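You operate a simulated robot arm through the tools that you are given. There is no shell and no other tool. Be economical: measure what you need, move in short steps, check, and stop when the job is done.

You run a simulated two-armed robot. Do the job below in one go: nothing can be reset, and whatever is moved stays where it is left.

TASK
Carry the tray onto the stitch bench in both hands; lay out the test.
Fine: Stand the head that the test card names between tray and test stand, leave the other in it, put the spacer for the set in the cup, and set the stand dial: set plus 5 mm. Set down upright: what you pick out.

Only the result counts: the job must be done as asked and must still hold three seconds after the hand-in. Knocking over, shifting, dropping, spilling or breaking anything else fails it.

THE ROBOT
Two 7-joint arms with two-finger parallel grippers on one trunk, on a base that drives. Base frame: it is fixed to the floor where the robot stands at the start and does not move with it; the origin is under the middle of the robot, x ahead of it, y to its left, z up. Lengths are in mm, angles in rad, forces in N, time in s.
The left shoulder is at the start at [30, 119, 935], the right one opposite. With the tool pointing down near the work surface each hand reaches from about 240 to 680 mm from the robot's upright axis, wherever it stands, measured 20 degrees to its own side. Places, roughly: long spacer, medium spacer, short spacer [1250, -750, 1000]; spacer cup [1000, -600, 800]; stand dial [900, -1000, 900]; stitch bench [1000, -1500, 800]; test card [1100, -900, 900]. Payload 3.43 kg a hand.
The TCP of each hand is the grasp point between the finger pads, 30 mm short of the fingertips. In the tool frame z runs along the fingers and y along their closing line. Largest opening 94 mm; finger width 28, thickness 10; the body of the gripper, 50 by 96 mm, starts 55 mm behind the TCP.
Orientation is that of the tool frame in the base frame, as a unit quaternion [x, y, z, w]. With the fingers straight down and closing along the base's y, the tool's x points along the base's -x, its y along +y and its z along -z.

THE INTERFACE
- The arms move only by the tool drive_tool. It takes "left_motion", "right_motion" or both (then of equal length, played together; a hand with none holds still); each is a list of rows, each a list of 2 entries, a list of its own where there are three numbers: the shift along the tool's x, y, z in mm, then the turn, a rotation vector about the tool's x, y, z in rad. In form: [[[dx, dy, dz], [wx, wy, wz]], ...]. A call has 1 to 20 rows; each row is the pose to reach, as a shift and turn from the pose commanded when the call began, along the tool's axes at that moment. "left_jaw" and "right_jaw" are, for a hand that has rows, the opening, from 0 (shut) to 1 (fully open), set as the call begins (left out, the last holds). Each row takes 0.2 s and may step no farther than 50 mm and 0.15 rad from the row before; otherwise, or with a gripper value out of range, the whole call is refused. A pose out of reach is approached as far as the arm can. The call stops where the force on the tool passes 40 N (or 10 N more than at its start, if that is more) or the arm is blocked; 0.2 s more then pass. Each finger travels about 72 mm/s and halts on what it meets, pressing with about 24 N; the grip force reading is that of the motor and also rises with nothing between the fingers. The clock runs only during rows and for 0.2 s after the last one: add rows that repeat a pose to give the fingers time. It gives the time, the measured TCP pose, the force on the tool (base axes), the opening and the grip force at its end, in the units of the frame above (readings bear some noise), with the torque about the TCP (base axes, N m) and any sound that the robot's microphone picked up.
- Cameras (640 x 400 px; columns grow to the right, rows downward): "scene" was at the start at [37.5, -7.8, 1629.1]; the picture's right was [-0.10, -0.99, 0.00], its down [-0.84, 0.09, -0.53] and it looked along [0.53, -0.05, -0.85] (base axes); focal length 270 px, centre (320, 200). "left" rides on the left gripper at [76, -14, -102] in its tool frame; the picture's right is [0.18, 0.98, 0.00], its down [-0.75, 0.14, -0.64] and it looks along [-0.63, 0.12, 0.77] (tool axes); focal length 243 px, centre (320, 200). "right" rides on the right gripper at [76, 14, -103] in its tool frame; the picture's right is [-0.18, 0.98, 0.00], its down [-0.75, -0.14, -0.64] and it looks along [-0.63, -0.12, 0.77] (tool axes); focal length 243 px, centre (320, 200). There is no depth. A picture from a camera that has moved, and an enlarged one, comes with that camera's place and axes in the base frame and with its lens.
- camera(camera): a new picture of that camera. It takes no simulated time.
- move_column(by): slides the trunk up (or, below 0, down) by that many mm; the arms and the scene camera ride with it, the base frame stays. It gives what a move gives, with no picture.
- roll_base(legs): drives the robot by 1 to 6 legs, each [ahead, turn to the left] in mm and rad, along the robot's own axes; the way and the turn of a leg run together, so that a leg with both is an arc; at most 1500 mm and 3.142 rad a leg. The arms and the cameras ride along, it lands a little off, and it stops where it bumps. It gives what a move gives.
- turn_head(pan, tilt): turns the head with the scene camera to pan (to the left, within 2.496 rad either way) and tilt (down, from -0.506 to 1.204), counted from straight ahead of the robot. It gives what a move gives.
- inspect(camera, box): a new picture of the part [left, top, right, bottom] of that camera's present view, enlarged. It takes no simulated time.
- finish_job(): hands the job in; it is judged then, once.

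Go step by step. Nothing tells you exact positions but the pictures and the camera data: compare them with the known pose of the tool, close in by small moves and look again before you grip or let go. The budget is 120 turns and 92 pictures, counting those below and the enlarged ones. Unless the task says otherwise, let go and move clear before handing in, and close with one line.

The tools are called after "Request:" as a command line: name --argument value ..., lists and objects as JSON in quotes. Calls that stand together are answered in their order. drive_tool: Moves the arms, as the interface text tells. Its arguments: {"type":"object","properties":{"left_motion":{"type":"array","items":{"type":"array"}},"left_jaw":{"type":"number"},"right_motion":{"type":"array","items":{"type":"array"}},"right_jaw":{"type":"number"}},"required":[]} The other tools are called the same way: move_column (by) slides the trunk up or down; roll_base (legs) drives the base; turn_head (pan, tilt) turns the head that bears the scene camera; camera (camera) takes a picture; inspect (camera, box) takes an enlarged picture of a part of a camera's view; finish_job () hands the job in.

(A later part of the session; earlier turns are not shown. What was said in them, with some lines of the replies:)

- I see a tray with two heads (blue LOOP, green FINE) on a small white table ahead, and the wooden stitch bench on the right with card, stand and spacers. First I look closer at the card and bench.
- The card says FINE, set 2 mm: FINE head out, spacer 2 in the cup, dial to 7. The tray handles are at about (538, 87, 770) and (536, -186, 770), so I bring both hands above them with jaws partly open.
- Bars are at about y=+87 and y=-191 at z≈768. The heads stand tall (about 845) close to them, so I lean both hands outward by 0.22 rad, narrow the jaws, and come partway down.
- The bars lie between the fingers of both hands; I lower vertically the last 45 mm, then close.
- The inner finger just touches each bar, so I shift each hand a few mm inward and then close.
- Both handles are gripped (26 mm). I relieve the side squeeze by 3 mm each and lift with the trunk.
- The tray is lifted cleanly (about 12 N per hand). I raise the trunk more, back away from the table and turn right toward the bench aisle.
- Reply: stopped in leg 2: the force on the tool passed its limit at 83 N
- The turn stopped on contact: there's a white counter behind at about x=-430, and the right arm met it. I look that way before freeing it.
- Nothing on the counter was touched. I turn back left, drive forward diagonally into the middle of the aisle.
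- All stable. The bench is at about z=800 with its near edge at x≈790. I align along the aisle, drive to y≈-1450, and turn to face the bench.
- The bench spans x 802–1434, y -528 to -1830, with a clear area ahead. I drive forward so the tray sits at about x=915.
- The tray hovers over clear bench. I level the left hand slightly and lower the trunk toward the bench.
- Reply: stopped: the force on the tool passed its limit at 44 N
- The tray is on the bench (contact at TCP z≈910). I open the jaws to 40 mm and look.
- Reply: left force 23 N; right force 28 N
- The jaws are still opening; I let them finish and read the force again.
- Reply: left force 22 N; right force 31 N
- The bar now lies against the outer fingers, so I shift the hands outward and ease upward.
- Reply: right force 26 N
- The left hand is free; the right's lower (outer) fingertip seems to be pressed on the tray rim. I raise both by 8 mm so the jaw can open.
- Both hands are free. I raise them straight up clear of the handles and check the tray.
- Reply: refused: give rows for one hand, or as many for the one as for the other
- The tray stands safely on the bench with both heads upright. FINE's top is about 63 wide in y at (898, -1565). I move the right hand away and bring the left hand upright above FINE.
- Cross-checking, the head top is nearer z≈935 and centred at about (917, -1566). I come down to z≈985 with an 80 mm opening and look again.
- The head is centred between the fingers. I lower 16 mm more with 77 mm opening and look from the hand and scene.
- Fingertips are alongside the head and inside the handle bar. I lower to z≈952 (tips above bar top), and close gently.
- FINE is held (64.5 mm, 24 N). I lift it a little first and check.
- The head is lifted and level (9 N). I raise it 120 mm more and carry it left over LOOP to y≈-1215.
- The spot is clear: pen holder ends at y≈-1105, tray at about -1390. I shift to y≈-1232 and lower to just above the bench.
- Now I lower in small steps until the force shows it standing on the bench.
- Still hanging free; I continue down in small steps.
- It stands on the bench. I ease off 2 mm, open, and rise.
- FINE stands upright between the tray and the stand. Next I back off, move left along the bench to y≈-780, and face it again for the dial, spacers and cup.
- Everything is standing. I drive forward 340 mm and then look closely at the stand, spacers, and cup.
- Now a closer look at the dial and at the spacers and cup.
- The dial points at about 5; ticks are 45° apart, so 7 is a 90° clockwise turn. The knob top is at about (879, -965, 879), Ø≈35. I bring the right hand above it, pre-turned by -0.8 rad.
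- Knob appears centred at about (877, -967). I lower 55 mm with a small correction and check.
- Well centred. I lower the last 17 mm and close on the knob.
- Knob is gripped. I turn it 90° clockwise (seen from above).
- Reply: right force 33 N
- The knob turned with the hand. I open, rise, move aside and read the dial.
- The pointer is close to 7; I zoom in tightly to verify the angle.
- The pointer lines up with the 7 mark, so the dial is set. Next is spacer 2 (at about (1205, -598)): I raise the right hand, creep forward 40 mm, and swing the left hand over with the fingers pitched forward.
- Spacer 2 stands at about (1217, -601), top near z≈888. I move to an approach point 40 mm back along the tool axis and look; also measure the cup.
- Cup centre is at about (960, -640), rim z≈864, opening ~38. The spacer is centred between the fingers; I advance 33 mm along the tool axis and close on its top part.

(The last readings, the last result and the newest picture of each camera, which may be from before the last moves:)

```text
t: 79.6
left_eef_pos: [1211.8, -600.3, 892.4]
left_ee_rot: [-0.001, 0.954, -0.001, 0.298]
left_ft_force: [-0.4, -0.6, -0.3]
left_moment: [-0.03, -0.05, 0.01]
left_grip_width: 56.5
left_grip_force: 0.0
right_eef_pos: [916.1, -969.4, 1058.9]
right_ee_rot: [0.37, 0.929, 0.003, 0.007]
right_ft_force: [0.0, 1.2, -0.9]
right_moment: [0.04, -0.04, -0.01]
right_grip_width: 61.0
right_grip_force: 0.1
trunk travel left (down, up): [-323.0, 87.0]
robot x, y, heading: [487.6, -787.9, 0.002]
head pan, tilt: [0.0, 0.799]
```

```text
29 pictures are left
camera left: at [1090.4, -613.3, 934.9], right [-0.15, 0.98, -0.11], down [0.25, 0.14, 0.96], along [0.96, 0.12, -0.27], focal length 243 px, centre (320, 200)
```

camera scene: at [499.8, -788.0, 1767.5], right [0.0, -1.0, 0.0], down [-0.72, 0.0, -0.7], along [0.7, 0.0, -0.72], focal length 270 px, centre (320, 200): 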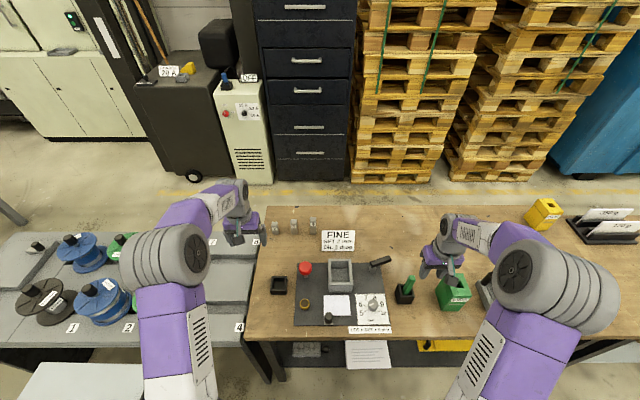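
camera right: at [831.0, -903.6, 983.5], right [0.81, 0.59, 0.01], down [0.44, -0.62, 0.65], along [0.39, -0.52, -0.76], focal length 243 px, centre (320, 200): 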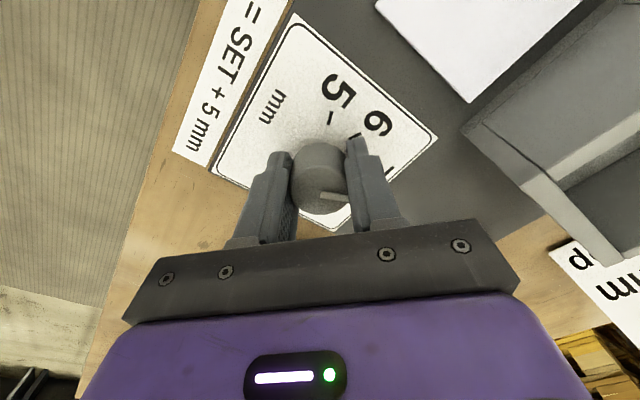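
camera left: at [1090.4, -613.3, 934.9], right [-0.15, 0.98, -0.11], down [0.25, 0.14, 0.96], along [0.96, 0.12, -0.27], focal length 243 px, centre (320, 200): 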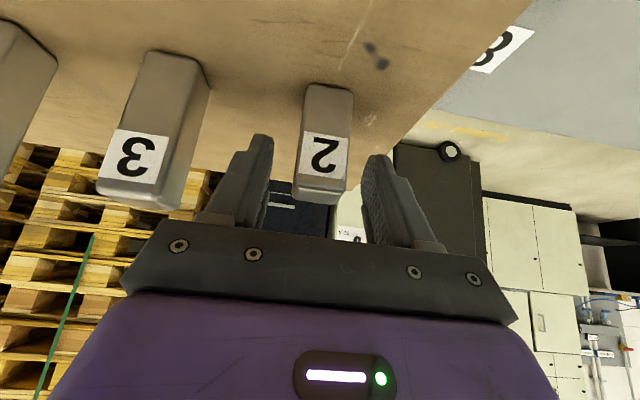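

Fingers straddle the upper part of spacer 2. I close.

Request:
drive_tool --left_motion '[[[0, 0, 0], [0, 0, 0]], [[0, 0, 0], [0, 0, 0]], [[0, 0, 0], [0, 0, 0]]]' --left_jaw 0.1

Request:
drive_tool --left_motion '[[[6, 0, -8], [0, 0, 0]], [[17, 0, -25], [0, 0, 0]], [[34, 0, -50], [0, 0, 0]]]'

Request:
camera --camera "left"

```text
t: 80.4
left_eef_pos: [1211.7, -599.8, 894.0]
left_ee_rot: [0.0, 0.954, 0.0, 0.3]
left_ft_force: [0.0, -0.5, 0.0]
left_moment: [-0.04, -0.01, -0.01]
left_grip_width: 29.9
left_grip_force: 23.9
right_eef_pos: [915.6, -969.0, 1059.1]
right_ee_rot: [0.369, 0.929, 0.004, 0.007]
right_ft_force: [0.1, 0.0, -0.3]
right_moment: [0.0, 0.03, -0.03]
right_grip_width: 61.2
right_grip_force: 0.1
trunk travel left (down, up): [-323.0, 87.0]
robot x, y, heading: [489.4, -785.4, -0.001]
head pan, tilt: [0.0, 0.799]
```

```text
t: 81.2
left_eef_pos: [1155.2, -599.8, 915.7]
left_ee_rot: [-0.001, 0.954, 0.0, 0.3]
left_ft_force: [0.0, 0.0, -1.0]
left_moment: [-0.01, -0.03, 0.0]
left_grip_width: 29.8
left_grip_force: 24.1
right_eef_pos: [914.4, -968.4, 1059.7]
right_ee_rot: [0.369, 0.929, 0.004, 0.007]
right_ft_force: [-0.2, 0.3, -1.2]
right_moment: [0.0, 0.01, -0.04]
right_grip_width: 60.9
right_grip_force: 0.0
trunk travel left (down, up): [-323.0, 87.0]
robot x, y, heading: [486.4, -785.1, -0.008]
head pan, tilt: [0.0, 0.799]
```

```text
28 pictures are left
camera left: at [1033.3, -613.9, 957.3], right [-0.15, 0.98, -0.11], down [0.25, 0.14, 0.96], along [0.96, 0.12, -0.27], focal length 243 px, centre (320, 200)
```

left: 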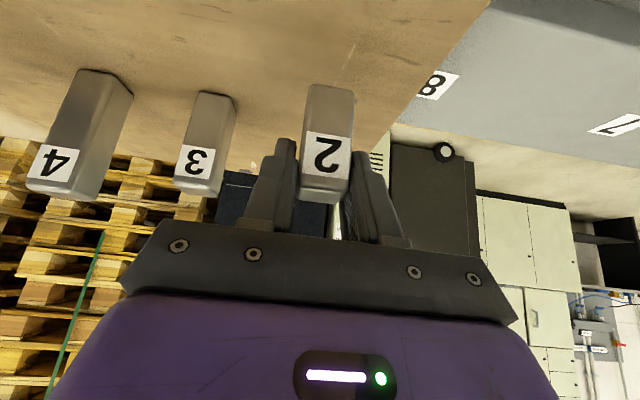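

The spacer is in hand and upright (lifted, 29.8 mm wide). I carry it up and back over the cup.

Request:
drive_tool --left_motion '[[[-26, 0, -37], [0, 0, 0]], [[6, -8, -63], [0, 0, 0]], [[38, -16, -89], [0, 0, 0]], [[70, -24, -115], [0, 0, 0]], [[102, -32, -141], [0, 0, 0]], [[134, -40, -167], [0, 0, 0]]]'

Request:
camera --camera "left"

Request:
inspect --camera "scene" --box '[240, 240, 320, 310]'

Request:
camera --camera "right"

```text
t: 82.6
left_eef_pos: [949.1, -640.0, 976.3]
left_ee_rot: [0.0, 0.954, 0.0, 0.3]
left_ft_force: [0.9, 0.0, -1.3]
left_moment: [0.0, 0.02, 0.02]
left_grip_width: 30.1
left_grip_force: 23.6
right_eef_pos: [914.7, -968.6, 1059.4]
right_ee_rot: [0.37, 0.929, 0.004, 0.007]
right_ft_force: [-0.5, 0.8, 0.1]
right_moment: [0.02, 0.02, -0.02]
right_grip_width: 61.0
right_grip_force: 0.1
trunk travel left (down, up): [-323.0, 87.0]
robot x, y, heading: [491.2, -785.6, -0.005]
head pan, tilt: [0.0, 0.799]
```

```text
27 pictures are left
camera left: at [827.8, -653.0, 1017.1], right [-0.15, 0.98, -0.11], down [0.25, 0.14, 0.96], along [0.96, 0.12, -0.27], focal length 243 px, centre (320, 200)
```

left: 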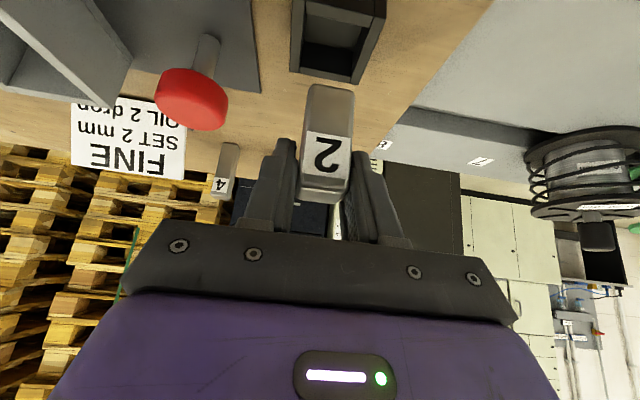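

```text
5.71 times, centred on (280, 275) of scene
camera zoom: at [537.9, -788.5, 1767.5], right [0.0, -1.0, 0.0], down [-0.72, 0.0, -0.7], along [0.7, 0.0, -0.72], focal length 1545 px, centre (549, -229)
```

zoom: 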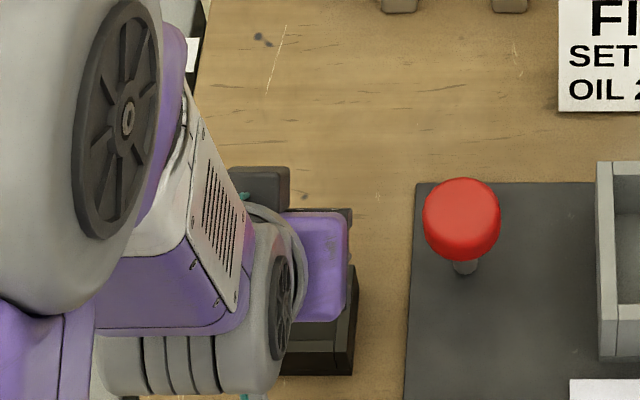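

```text
25 pictures are left
camera right: at [867.7, -906.9, 1161.9], right [0.81, 0.59, 0.01], down [0.44, -0.62, 0.65], along [0.39, -0.52, -0.76], focal length 243 px, centre (320, 200)
```

right: 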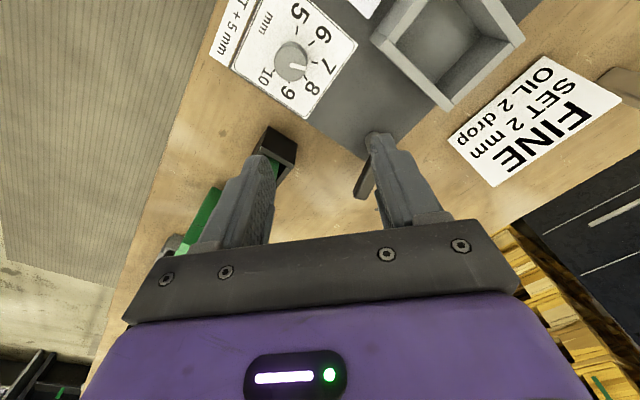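

I zoom the hand camera on the cup and spacer to align precisely.

Request:
inspect --camera "left" --box '[260, 0, 400, 210]'

```text
1.90 times, centred on (330, 105) of left
camera zoom: at [827.8, -653.0, 1017.1], right [-0.15, 0.98, -0.11], down [0.25, 0.14, 0.96], along [0.96, 0.12, -0.27], focal length 462 px, centre (301, 381)
```

zoom: 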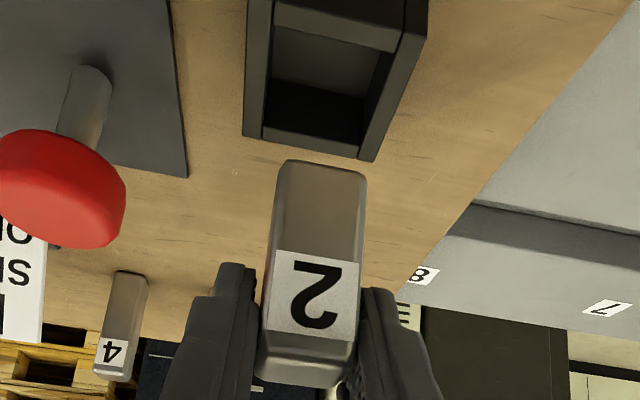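

Estimates of the spacer's offset differ slightly, so I lower 35 mm (still above the rim) to compare spacer bottom and cup at the same depth.

Request:
drive_tool --left_motion '[[[10, 0, 14.4], [0, 0, 0]], [[20, 0, 28.7], [0, 0, 0]]]'

Request:
inspect --camera "left" --box '[240, 0, 420, 150]'

```text
t: 83.2
left_eef_pos: [949.1, -641.5, 941.1]
left_ee_rot: [0.0, 0.954, -0.001, 0.3]
left_ft_force: [0.7, -0.1, -2.0]
left_moment: [-0.01, 0.0, -0.01]
left_grip_width: 30.1
left_grip_force: 24.0
right_eef_pos: [915.5, -968.2, 1059.0]
right_ee_rot: [0.37, 0.929, 0.003, 0.007]
right_ft_force: [0.6, 0.0, -0.3]
right_moment: [-0.02, -0.01, 0.02]
right_grip_width: 60.9
right_grip_force: 0.1
trunk travel left (down, up): [-323.0, 87.0]
robot x, y, heading: [492.7, -787.0, -0.002]
head pan, tilt: [0.0, 0.799]
```

```text
2.67 times, centred on (330, 75) of left
camera zoom: at [827.9, -653.7, 981.9], right [-0.15, 0.98, -0.11], down [0.25, 0.14, 0.96], along [0.96, 0.12, -0.27], focal length 647 px, centre (293, 533)
```

zoom: 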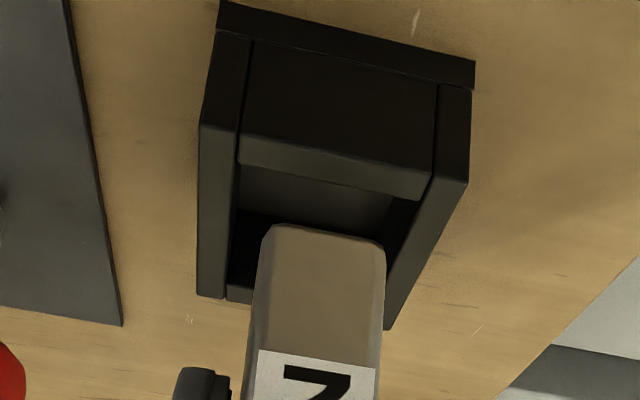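

To settle the depth ambiguity, I bring the right hand's camera round for a side view of cup and spacer.

Request:
drive_tool --right_motion '[[[1, 15, 3], [0, 0, -0.141]], [[2, 31, 7], [0, 0, -0.282]], [[3, 46, 10], [0, 0, -0.423]], [[4, 62, 13], [0, 0, -0.564]], [[5, 77, 17], [0, 0, -0.705]], [[6, 93, 20], [0, 0, -0.846]], [[7, 108, 23], [0, 0, -0.987]], [[8, 124, 27], [0, 0, -1.128]], [[9, 139, 30], [0, 0, -1.269]], [[10, 155, 33], [0, 0, -1.41]], [[11.6, 170, 37], [0, 0, -1.55]]]'

Request:
camera --camera "right"

```text
t: 85.6
left_eef_pos: [951.0, -639.5, 939.9]
left_ee_rot: [0.0, 0.954, 0.0, 0.298]
left_ft_force: [0.2, -0.9, -2.1]
left_moment: [0.01, 0.02, 0.01]
left_grip_width: 30.0
left_grip_force: 24.7
right_eef_pos: [1025.1, -837.0, 1024.7]
right_ee_rot: [-0.386, 0.922, -0.004, 0.006]
right_ft_force: [0.3, -0.5, 0.0]
right_moment: [0.0, 0.01, -0.03]
right_grip_width: 61.2
right_grip_force: 0.0
trunk travel left (down, up): [-323.0, 87.0]
robot x, y, heading: [488.8, -786.7, -0.006]
head pan, tilt: [0.0, 0.799]
```

```text
22 pictures are left
camera right: at [959.7, -881.4, 1126.3], right [-0.57, 0.82, -0.01], down [0.62, 0.44, 0.65], along [0.54, 0.37, -0.76], focal length 243 px, centre (320, 200)
```

right: 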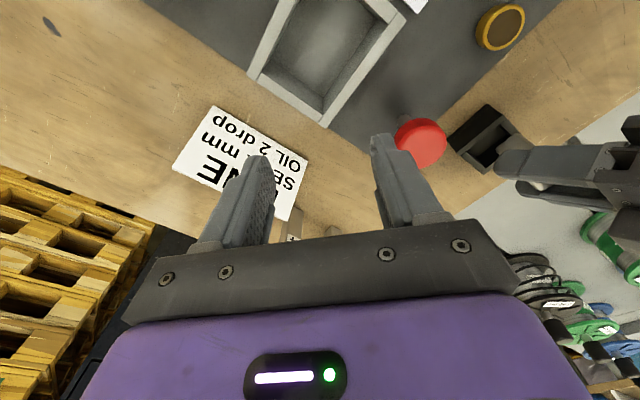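

Good side view: the cup and gripper are visible at right; I enlarge it.

Request:
inspect --camera "right" --box '[430, 80, 590, 220]'

```text
2.86 times, centred on (510, 150) of right
camera zoom: at [959.7, -881.4, 1126.3], right [-0.57, 0.82, -0.01], down [0.62, 0.44, 0.65], along [0.54, 0.37, -0.76], focal length 693 px, centre (-223, 343)
```

zoom: 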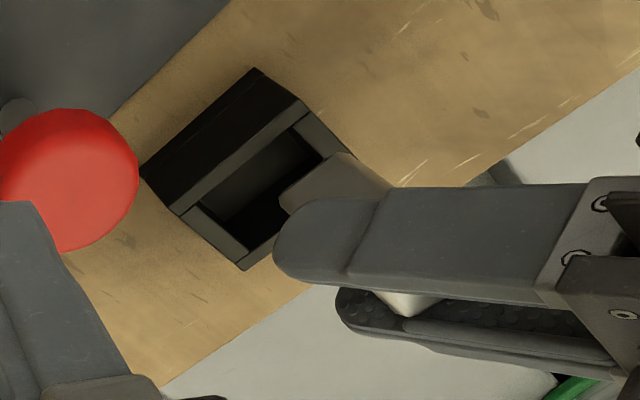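

The side view shows the spacer bottom about 15 mm above the rim and roughly 11 mm too far toward the robot. I shift +11 mm in x and 8 mm down, then recheck.

Request:
drive_tool --left_motion '[[[-2.2, 0, 6.5], [0, 0, 0]], [[-4.4, 0, 12.9], [0, 0, 0]]]'

Request:
inspect --camera "right" --box '[430, 80, 590, 220]'

Request:
inspect --camera "left" --box '[240, 0, 420, 150]'

```text
t: 86.2
left_eef_pos: [959.5, -641.5, 932.0]
left_ee_rot: [0.001, 0.954, -0.001, 0.299]
left_ft_force: [-0.5, 0.9, -2.4]
left_moment: [-0.01, -0.01, -0.02]
left_grip_width: 30.2
left_grip_force: 24.4
right_eef_pos: [1025.3, -838.2, 1023.9]
right_ee_rot: [-0.385, 0.923, -0.002, 0.008]
right_ft_force: [0.3, 0.1, 0.2]
right_moment: [0.02, -0.02, 0.02]
right_grip_width: 61.2
right_grip_force: 0.1
trunk travel left (down, up): [-323.0, 87.0]
robot x, y, heading: [491.0, -787.3, -0.001]
head pan, tilt: [0.0, 0.799]
```

```text
2.86 times, centred on (510, 150) of right
camera zoom: at [959.3, -881.5, 1126.5], right [-0.57, 0.82, -0.01], down [0.62, 0.44, 0.65], along [0.54, 0.37, -0.76], focal length 693 px, centre (-223, 343)
```

zoom: 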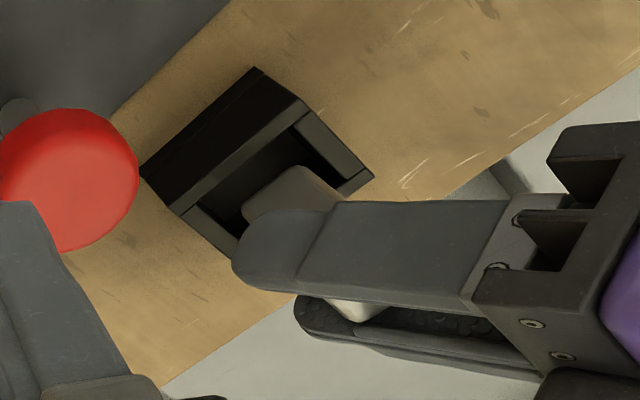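

```text
2.67 times, centred on (330, 75) of left
camera zoom: at [839.1, -653.4, 973.9], right [-0.15, 0.98, -0.11], down [0.25, 0.14, 0.96], along [0.96, 0.12, -0.27], focal length 647 px, centre (293, 533)
```

zoom: 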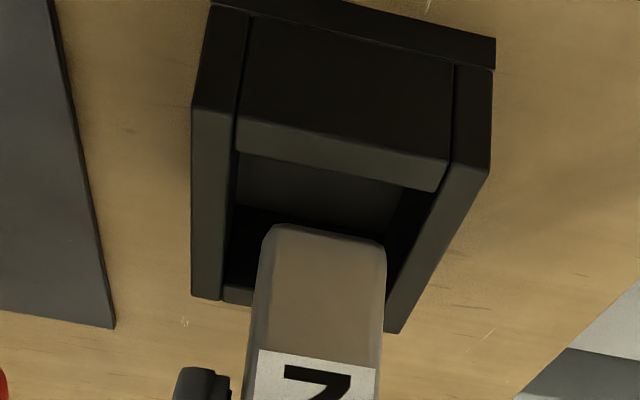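

Now aligned: spacer bottom about 958/-640 over cup centre 960/-639. I lower 25 mm so the spacer enters the cup, with the fingers kept just above the rim.

Request:
drive_tool --left_motion '[[[2, 1, 6], [0, 0, 0]], [[6, 1, 11], [0, 0, 0]], [[10, 1, 16.5], [0, 0, 0]], [[13.1, 1, 21.4], [0, 0, 0]]]'

Request:
inspect --camera "right" --box '[430, 80, 590, 220]'

```text
t: 87.2
left_eef_pos: [962.8, -640.2, 908.2]
left_ee_rot: [0.0, 0.954, 0.0, 0.3]
left_ft_force: [-0.2, -0.9, -0.4]
left_moment: [0.01, 0.02, 0.0]
left_grip_width: 30.0
left_grip_force: 23.8
right_eef_pos: [1024.7, -837.8, 1024.3]
right_ee_rot: [-0.386, 0.923, -0.002, 0.007]
right_ft_force: [0.0, 0.2, -0.5]
right_moment: [0.0, 0.0, -0.03]
right_grip_width: 61.0
right_grip_force: 0.0
trunk travel left (down, up): [-323.0, 87.0]
robot x, y, heading: [487.8, -785.3, -0.005]
head pan, tilt: [0.0, 0.799]
```

```text
2.86 times, centred on (510, 150) of right
camera zoom: at [959.4, -881.5, 1126.5], right [-0.57, 0.82, -0.01], down [0.62, 0.44, 0.65], along [0.54, 0.37, -0.76], focal length 693 px, centre (-223, 343)
```

zoom: 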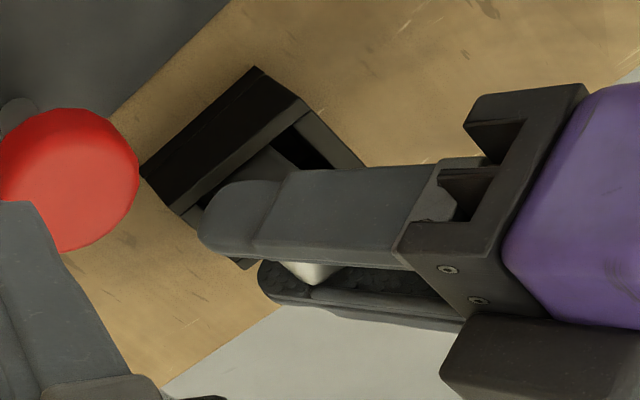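

The spacer is inside the cup with no contact force. I go 3 mm lower, then open slightly to let it settle.

Request:
drive_tool --left_motion '[[[0.8, 0, 1.2], [0, 0, 0]], [[1.7, 0, 2.5], [0, 0, 0]], [[1.7, 0, 2.5], [0, 0, 0]]]'

Request:
drive_tool --left_motion '[[[0, 0, 0], [0, 0, 0]], [[0, 0, 0], [0, 0, 0]], [[0, 0, 0], [0, 0, 0]]]' --left_jaw 0.5

Request:
inspect --camera "left" --box '[220, 0, 440, 200]'

```text
t: 88.0
left_eef_pos: [962.6, -640.3, 905.3]
left_ee_rot: [-0.001, 0.954, 0.0, 0.3]
left_ft_force: [-0.6, -0.2, 7.0]
left_moment: [0.2, -0.03, 0.04]
left_grip_width: 30.0
left_grip_force: 23.8
right_eef_pos: [1025.0, -836.1, 1025.3]
right_ee_rot: [-0.386, 0.922, -0.002, 0.007]
right_ft_force: [0.4, -0.6, 0.3]
right_moment: [-0.01, 0.01, -0.01]
right_grip_width: 61.0
right_grip_force: 0.1
trunk travel left (down, up): [-323.0, 87.0]
robot x, y, heading: [487.1, -785.7, -0.006]
head pan, tilt: [0.0, 0.799]
```

```text
t: 88.8
left_eef_pos: [961.2, -640.4, 903.7]
left_ee_rot: [0.0, 0.954, 0.0, 0.301]
left_ft_force: [-1.0, -7.6, 10.3]
left_moment: [0.04, -0.06, -0.03]
left_grip_width: 42.6
left_grip_force: 0.1
right_eef_pos: [1024.4, -837.3, 1023.8]
right_ee_rot: [-0.386, 0.923, -0.002, 0.009]
right_ft_force: [0.1, -0.5, 0.5]
right_moment: [-0.02, 0.01, 0.01]
right_grip_width: 61.0
right_grip_force: 0.2
trunk travel left (down, up): [-323.0, 87.0]
robot x, y, heading: [491.6, -784.8, -0.002]
head pan, tilt: [0.0, 0.799]
```

```text
2.00 times, centred on (330, 100) of left
camera zoom: at [840.1, -654.1, 946.8], right [-0.15, 0.98, -0.11], down [0.25, 0.14, 0.96], along [0.96, 0.12, -0.27], focal length 485 px, centre (300, 400)
```

zoom: 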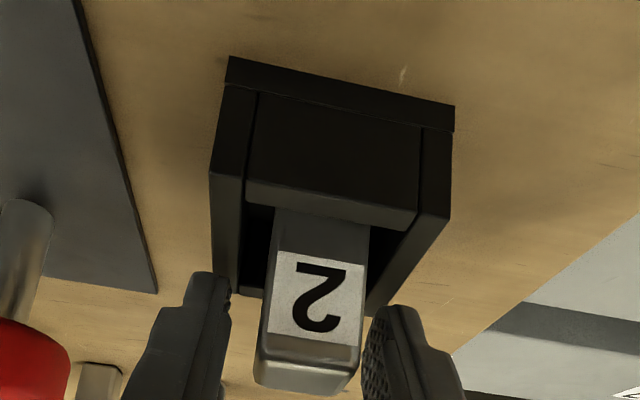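

Spacer 2 stands in the cup. A finger touches the rim, so I rise 5 mm, open more, and look before retracting.

Request:
drive_tool --left_motion '[[[-1.4, 0, -2], [0, 0, 0]], [[-2.9, 0, -4.1], [0, 0, 0]], [[-2.9, 0, -4.1], [0, 0, 0]]]' --left_jaw 0.62

Request:
inspect --camera "left" --box '[220, 0, 440, 200]'

```text
t: 89.6
left_eef_pos: [961.8, -639.2, 910.7]
left_ee_rot: [0.0, 0.954, 0.0, 0.3]
left_ft_force: [-0.4, -0.1, 0.1]
left_moment: [0.01, 0.01, 0.0]
left_grip_width: 58.3
left_grip_force: 0.0
right_eef_pos: [1024.4, -837.3, 1024.2]
right_ee_rot: [-0.385, 0.923, -0.003, 0.008]
right_ft_force: [0.5, -0.4, -0.1]
right_moment: [0.01, 0.0, -0.02]
right_grip_width: 61.0
right_grip_force: 0.1
trunk travel left (down, up): [-323.0, 87.0]
robot x, y, heading: [487.6, -784.0, -0.004]
head pan, tilt: [0.0, 0.799]
```

```text
2.00 times, centred on (330, 100) of left
camera zoom: at [841.0, -652.5, 951.2], right [-0.15, 0.98, -0.11], down [0.25, 0.14, 0.96], along [0.96, 0.12, -0.27], focal length 485 px, centre (300, 400)
```

zoom: 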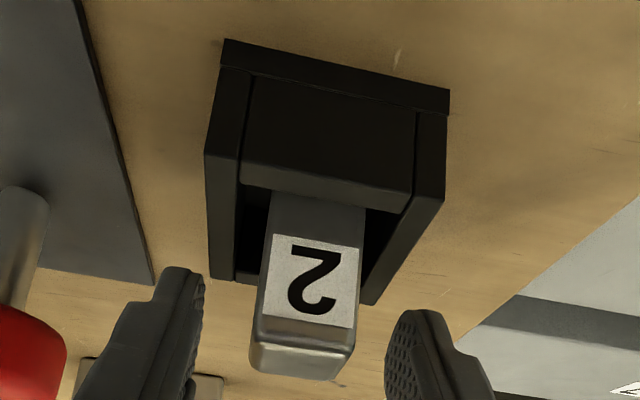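

Both fingers are clear of the spacer. I retract along the tool axis, then check everything from the scene camera.

Request:
drive_tool --left_motion '[[[0, 0, -20], [0, 0, 0]], [[0, 0, -60], [0, 0, 0]], [[0, 0, -105], [0, 0, 0]], [[0, 0, -150], [0, 0, 0]]]'

Request:
drive_tool --right_motion '[[[20, -20, -30], [0, 0, 0.1]], [[50, -30, -50], [0, 0, 0.2]], [[95, -40, -60], [0, 0, 0.3]], [[140, -50, -60], [0, 0, 0.4]]]'

Request:
roll_base --legs '[[-300, 0]]'

Request:
camera --camera "scene"

```text
t: 90.6
left_eef_pos: [879.9, -640.5, 1032.9]
left_ee_rot: [0.0, 0.955, 0.0, 0.298]
left_ft_force: [-0.7, 0.1, -0.2]
left_moment: [0.01, 0.01, -0.02]
left_grip_width: 58.0
left_grip_force: 0.1
left hand out of reach, approached as far as the arm can: row 4
right_eef_pos: [1023.5, -835.9, 1024.5]
right_ee_rot: [-0.387, 0.922, -0.003, 0.007]
right_ft_force: [-0.5, 0.0, 0.2]
right_moment: [-0.01, -0.01, 0.01]
right_grip_width: 61.3
right_grip_force: 0.0
trunk travel left (down, up): [-323.0, 87.0]
robot x, y, heading: [489.0, -784.0, -0.003]
head pan, tilt: [0.0, 0.799]
```

```text
t: 91.6
left_eef_pos: [883.5, -641.7, 1033.5]
left_ee_rot: [0.0, 0.955, 0.0, 0.298]
left_ft_force: [0.1, -0.7, 0.5]
left_moment: [0.0, -0.03, -0.02]
left_grip_width: 58.3
left_grip_force: 0.0
right_eef_pos: [961.1, -974.6, 1084.8]
right_ee_rot: [-0.194, 0.981, 0.0, 0.008]
right_ft_force: [-0.3, -0.4, 0.0]
right_moment: [0.04, -0.01, -0.04]
right_grip_width: 61.3
right_grip_force: 0.0
trunk travel left (down, up): [-323.0, 87.0]
robot x, y, heading: [492.7, -787.3, -0.001]
head pan, tilt: [0.0, 0.799]
```

```text
t: 93.7
left_eef_pos: [575.5, -636.2, 1031.5]
left_ee_rot: [-0.004, 0.955, 0.001, 0.298]
left_ft_force: [-0.4, 0.3, -0.8]
left_moment: [-0.01, -0.03, -0.03]
left_grip_width: 58.2
left_grip_force: 0.0
right_eef_pos: [657.1, -969.5, 1084.0]
right_ee_rot: [-0.199, 0.98, -0.001, 0.008]
right_ft_force: [0.5, -0.1, 0.6]
right_moment: [-0.02, 0.0, -0.01]
right_grip_width: 61.2
right_grip_force: 0.0
trunk travel left (down, up): [-323.0, 87.0]
robot x, y, heading: [182.7, -788.6, 0.009]
head pan, tilt: [0.0, 0.799]
```

```text
15 pictures are left
camera scene: at [232.2, -787.7, 1767.5], right [0.0, -1.0, 0.0], down [-0.72, 0.0, -0.7], along [0.7, 0.0, -0.72], focal length 270 px, centre (320, 200)
```

scene: 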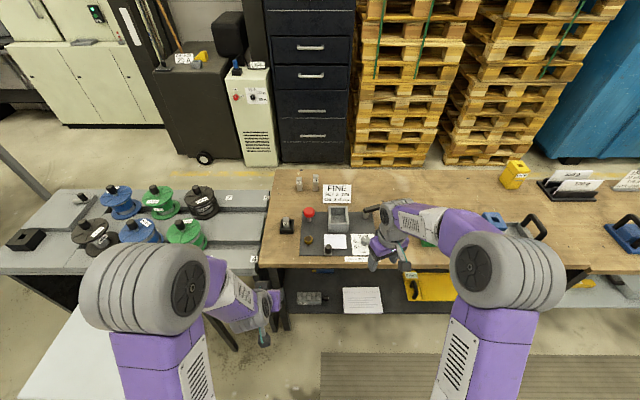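

I verify the cup, dial, head and tray with closer views.

Request:
inspect --camera "scene" --box '[265, 165, 385, 270]'

Request:
drive_tool --right_motion '[[[40, 0, 0], [0, 0, 0]], [[85, 0, 0], [0, 0, 0]], [[130, 0, 0], [0, 0, 0]], [[170, 0, 0], [0, 0, 0]]]'

Request:
turn_head --pan -0.4 --tilt 0.7

Request:
camera --camera "scene"

```text
3.81 times, centred on (325, 218) of scene
camera zoom: at [232.2, -787.7, 1767.5], right [0.0, -1.0, 0.0], down [-0.72, 0.0, -0.7], along [0.7, 0.0, -0.72], focal length 1030 px, centre (301, 133)
```

zoom: 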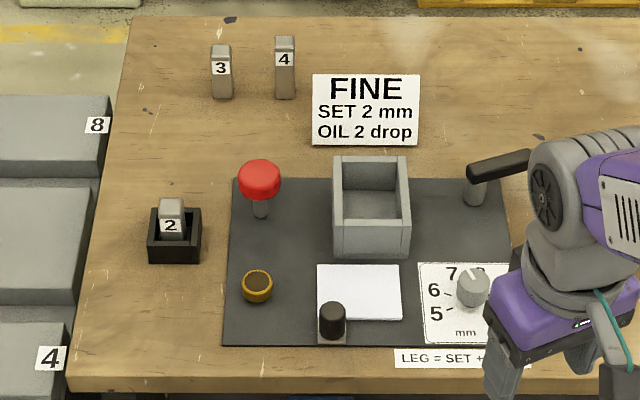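

```text
t: 94.7
left_eef_pos: [574.4, -637.7, 1033.4]
left_ee_rot: [-0.004, 0.954, 0.001, 0.299]
left_ft_force: [-0.6, -0.1, 1.3]
left_moment: [0.0, 0.01, -0.04]
left_grip_width: 58.3
left_grip_force: 0.0
right_eef_pos: [500.0, -1035.3, 1081.3]
right_ee_rot: [-0.199, 0.98, -0.001, 0.009]
right_ft_force: [0.2, 0.1, 0.4]
right_moment: [0.01, -0.01, 0.0]
right_grip_width: 61.2
right_grip_force: 0.1
trunk travel left (down, up): [-323.0, 87.0]
robot x, y, heading: [184.1, -788.8, 0.005]
head pan, tilt: [0.0, 0.799]
```

```text
t: 95.5
left_eef_pos: [574.1, -636.4, 1033.2]
left_ee_rot: [-0.004, 0.954, 0.001, 0.298]
left_ft_force: [0.8, 0.7, -1.7]
left_moment: [-0.01, 0.01, 0.02]
left_grip_width: 58.1
left_grip_force: 0.1
right_eef_pos: [502.8, -1035.7, 1079.1]
right_ee_rot: [-0.199, 0.98, -0.001, 0.008]
right_ft_force: [0.0, 0.2, 0.0]
right_moment: [0.0, 0.01, 0.03]
right_grip_width: 60.9
right_grip_force: 0.0
trunk travel left (down, up): [-323.0, 87.0]
robot x, y, heading: [182.6, -787.4, 0.002]
head pan, tilt: [-0.4, 0.7]
```

```text
13 pictures are left
camera scene: at [230.3, -820.7, 1775.7], right [-0.38, -0.92, 0.0], down [-0.59, 0.25, -0.76], along [0.71, -0.29, -0.64], focal length 270 px, centre (320, 200)
```

scene: 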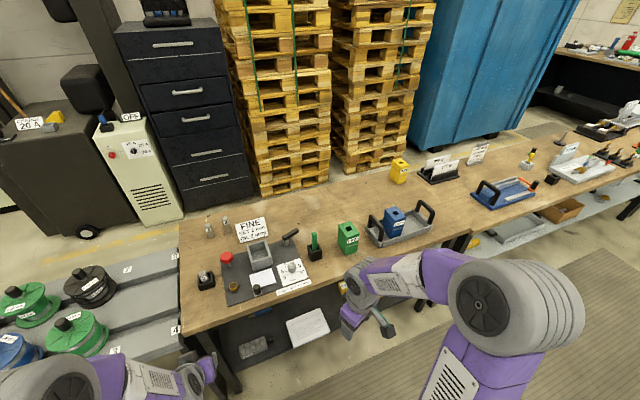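

Request:
inspect --camera "scene" --box '[272, 250, 314, 300]'

Request:
inspect --camera "scene" --box '[290, 190, 450, 290]'

```text
8.00 times, centred on (293, 275) of scene
camera zoom: at [230.3, -820.7, 1775.7], right [-0.38, -0.92, 0.0], down [-0.59, 0.25, -0.76], along [0.71, -0.29, -0.64], focal length 2163 px, centre (536, -400)
```

zoom: 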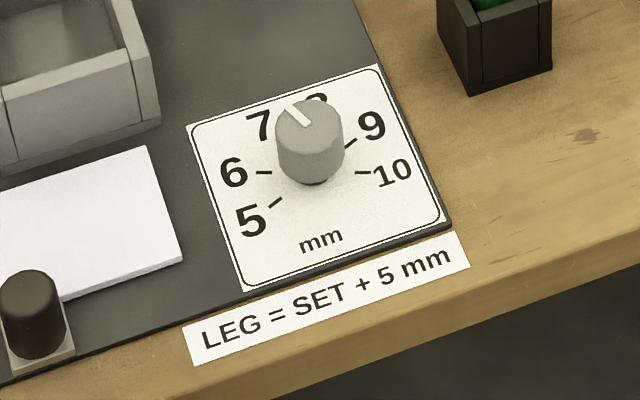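

```text
4.00 times, centred on (370, 240) of scene
camera zoom: at [230.3, -820.7, 1775.7], right [-0.38, -0.92, 0.0], down [-0.59, 0.25, -0.76], along [0.71, -0.29, -0.64], focal length 1081 px, centre (120, 40)
```

zoom: 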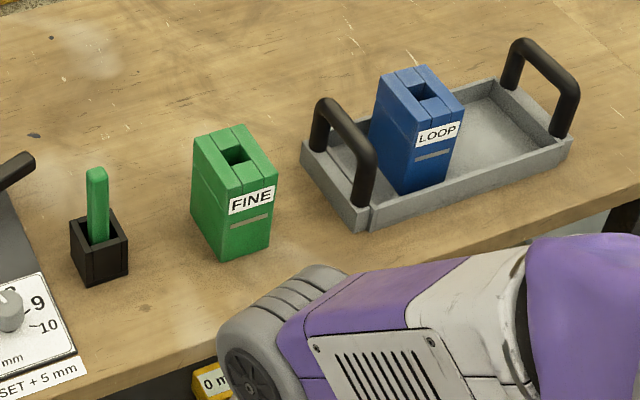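

The dial points at 7, FINE stands upright between the tray and the stand, LOOP is in the tray, and spacer 2 is upright in the cup. Both hands are empty and clear, so I hand in.

Request:
finish_job

```text
The job is handed in.
```

The job is handed in. The tray is on the stitch bench with LOOP still in it, FINE stands upright between the tray and the test stand, spacer 2 is upright in the cup, and the dial reads 7 mm by eye. While carrying the tray, the right arm bumped a white counter (force stop at 83 N), but I saw nothing shifted there.
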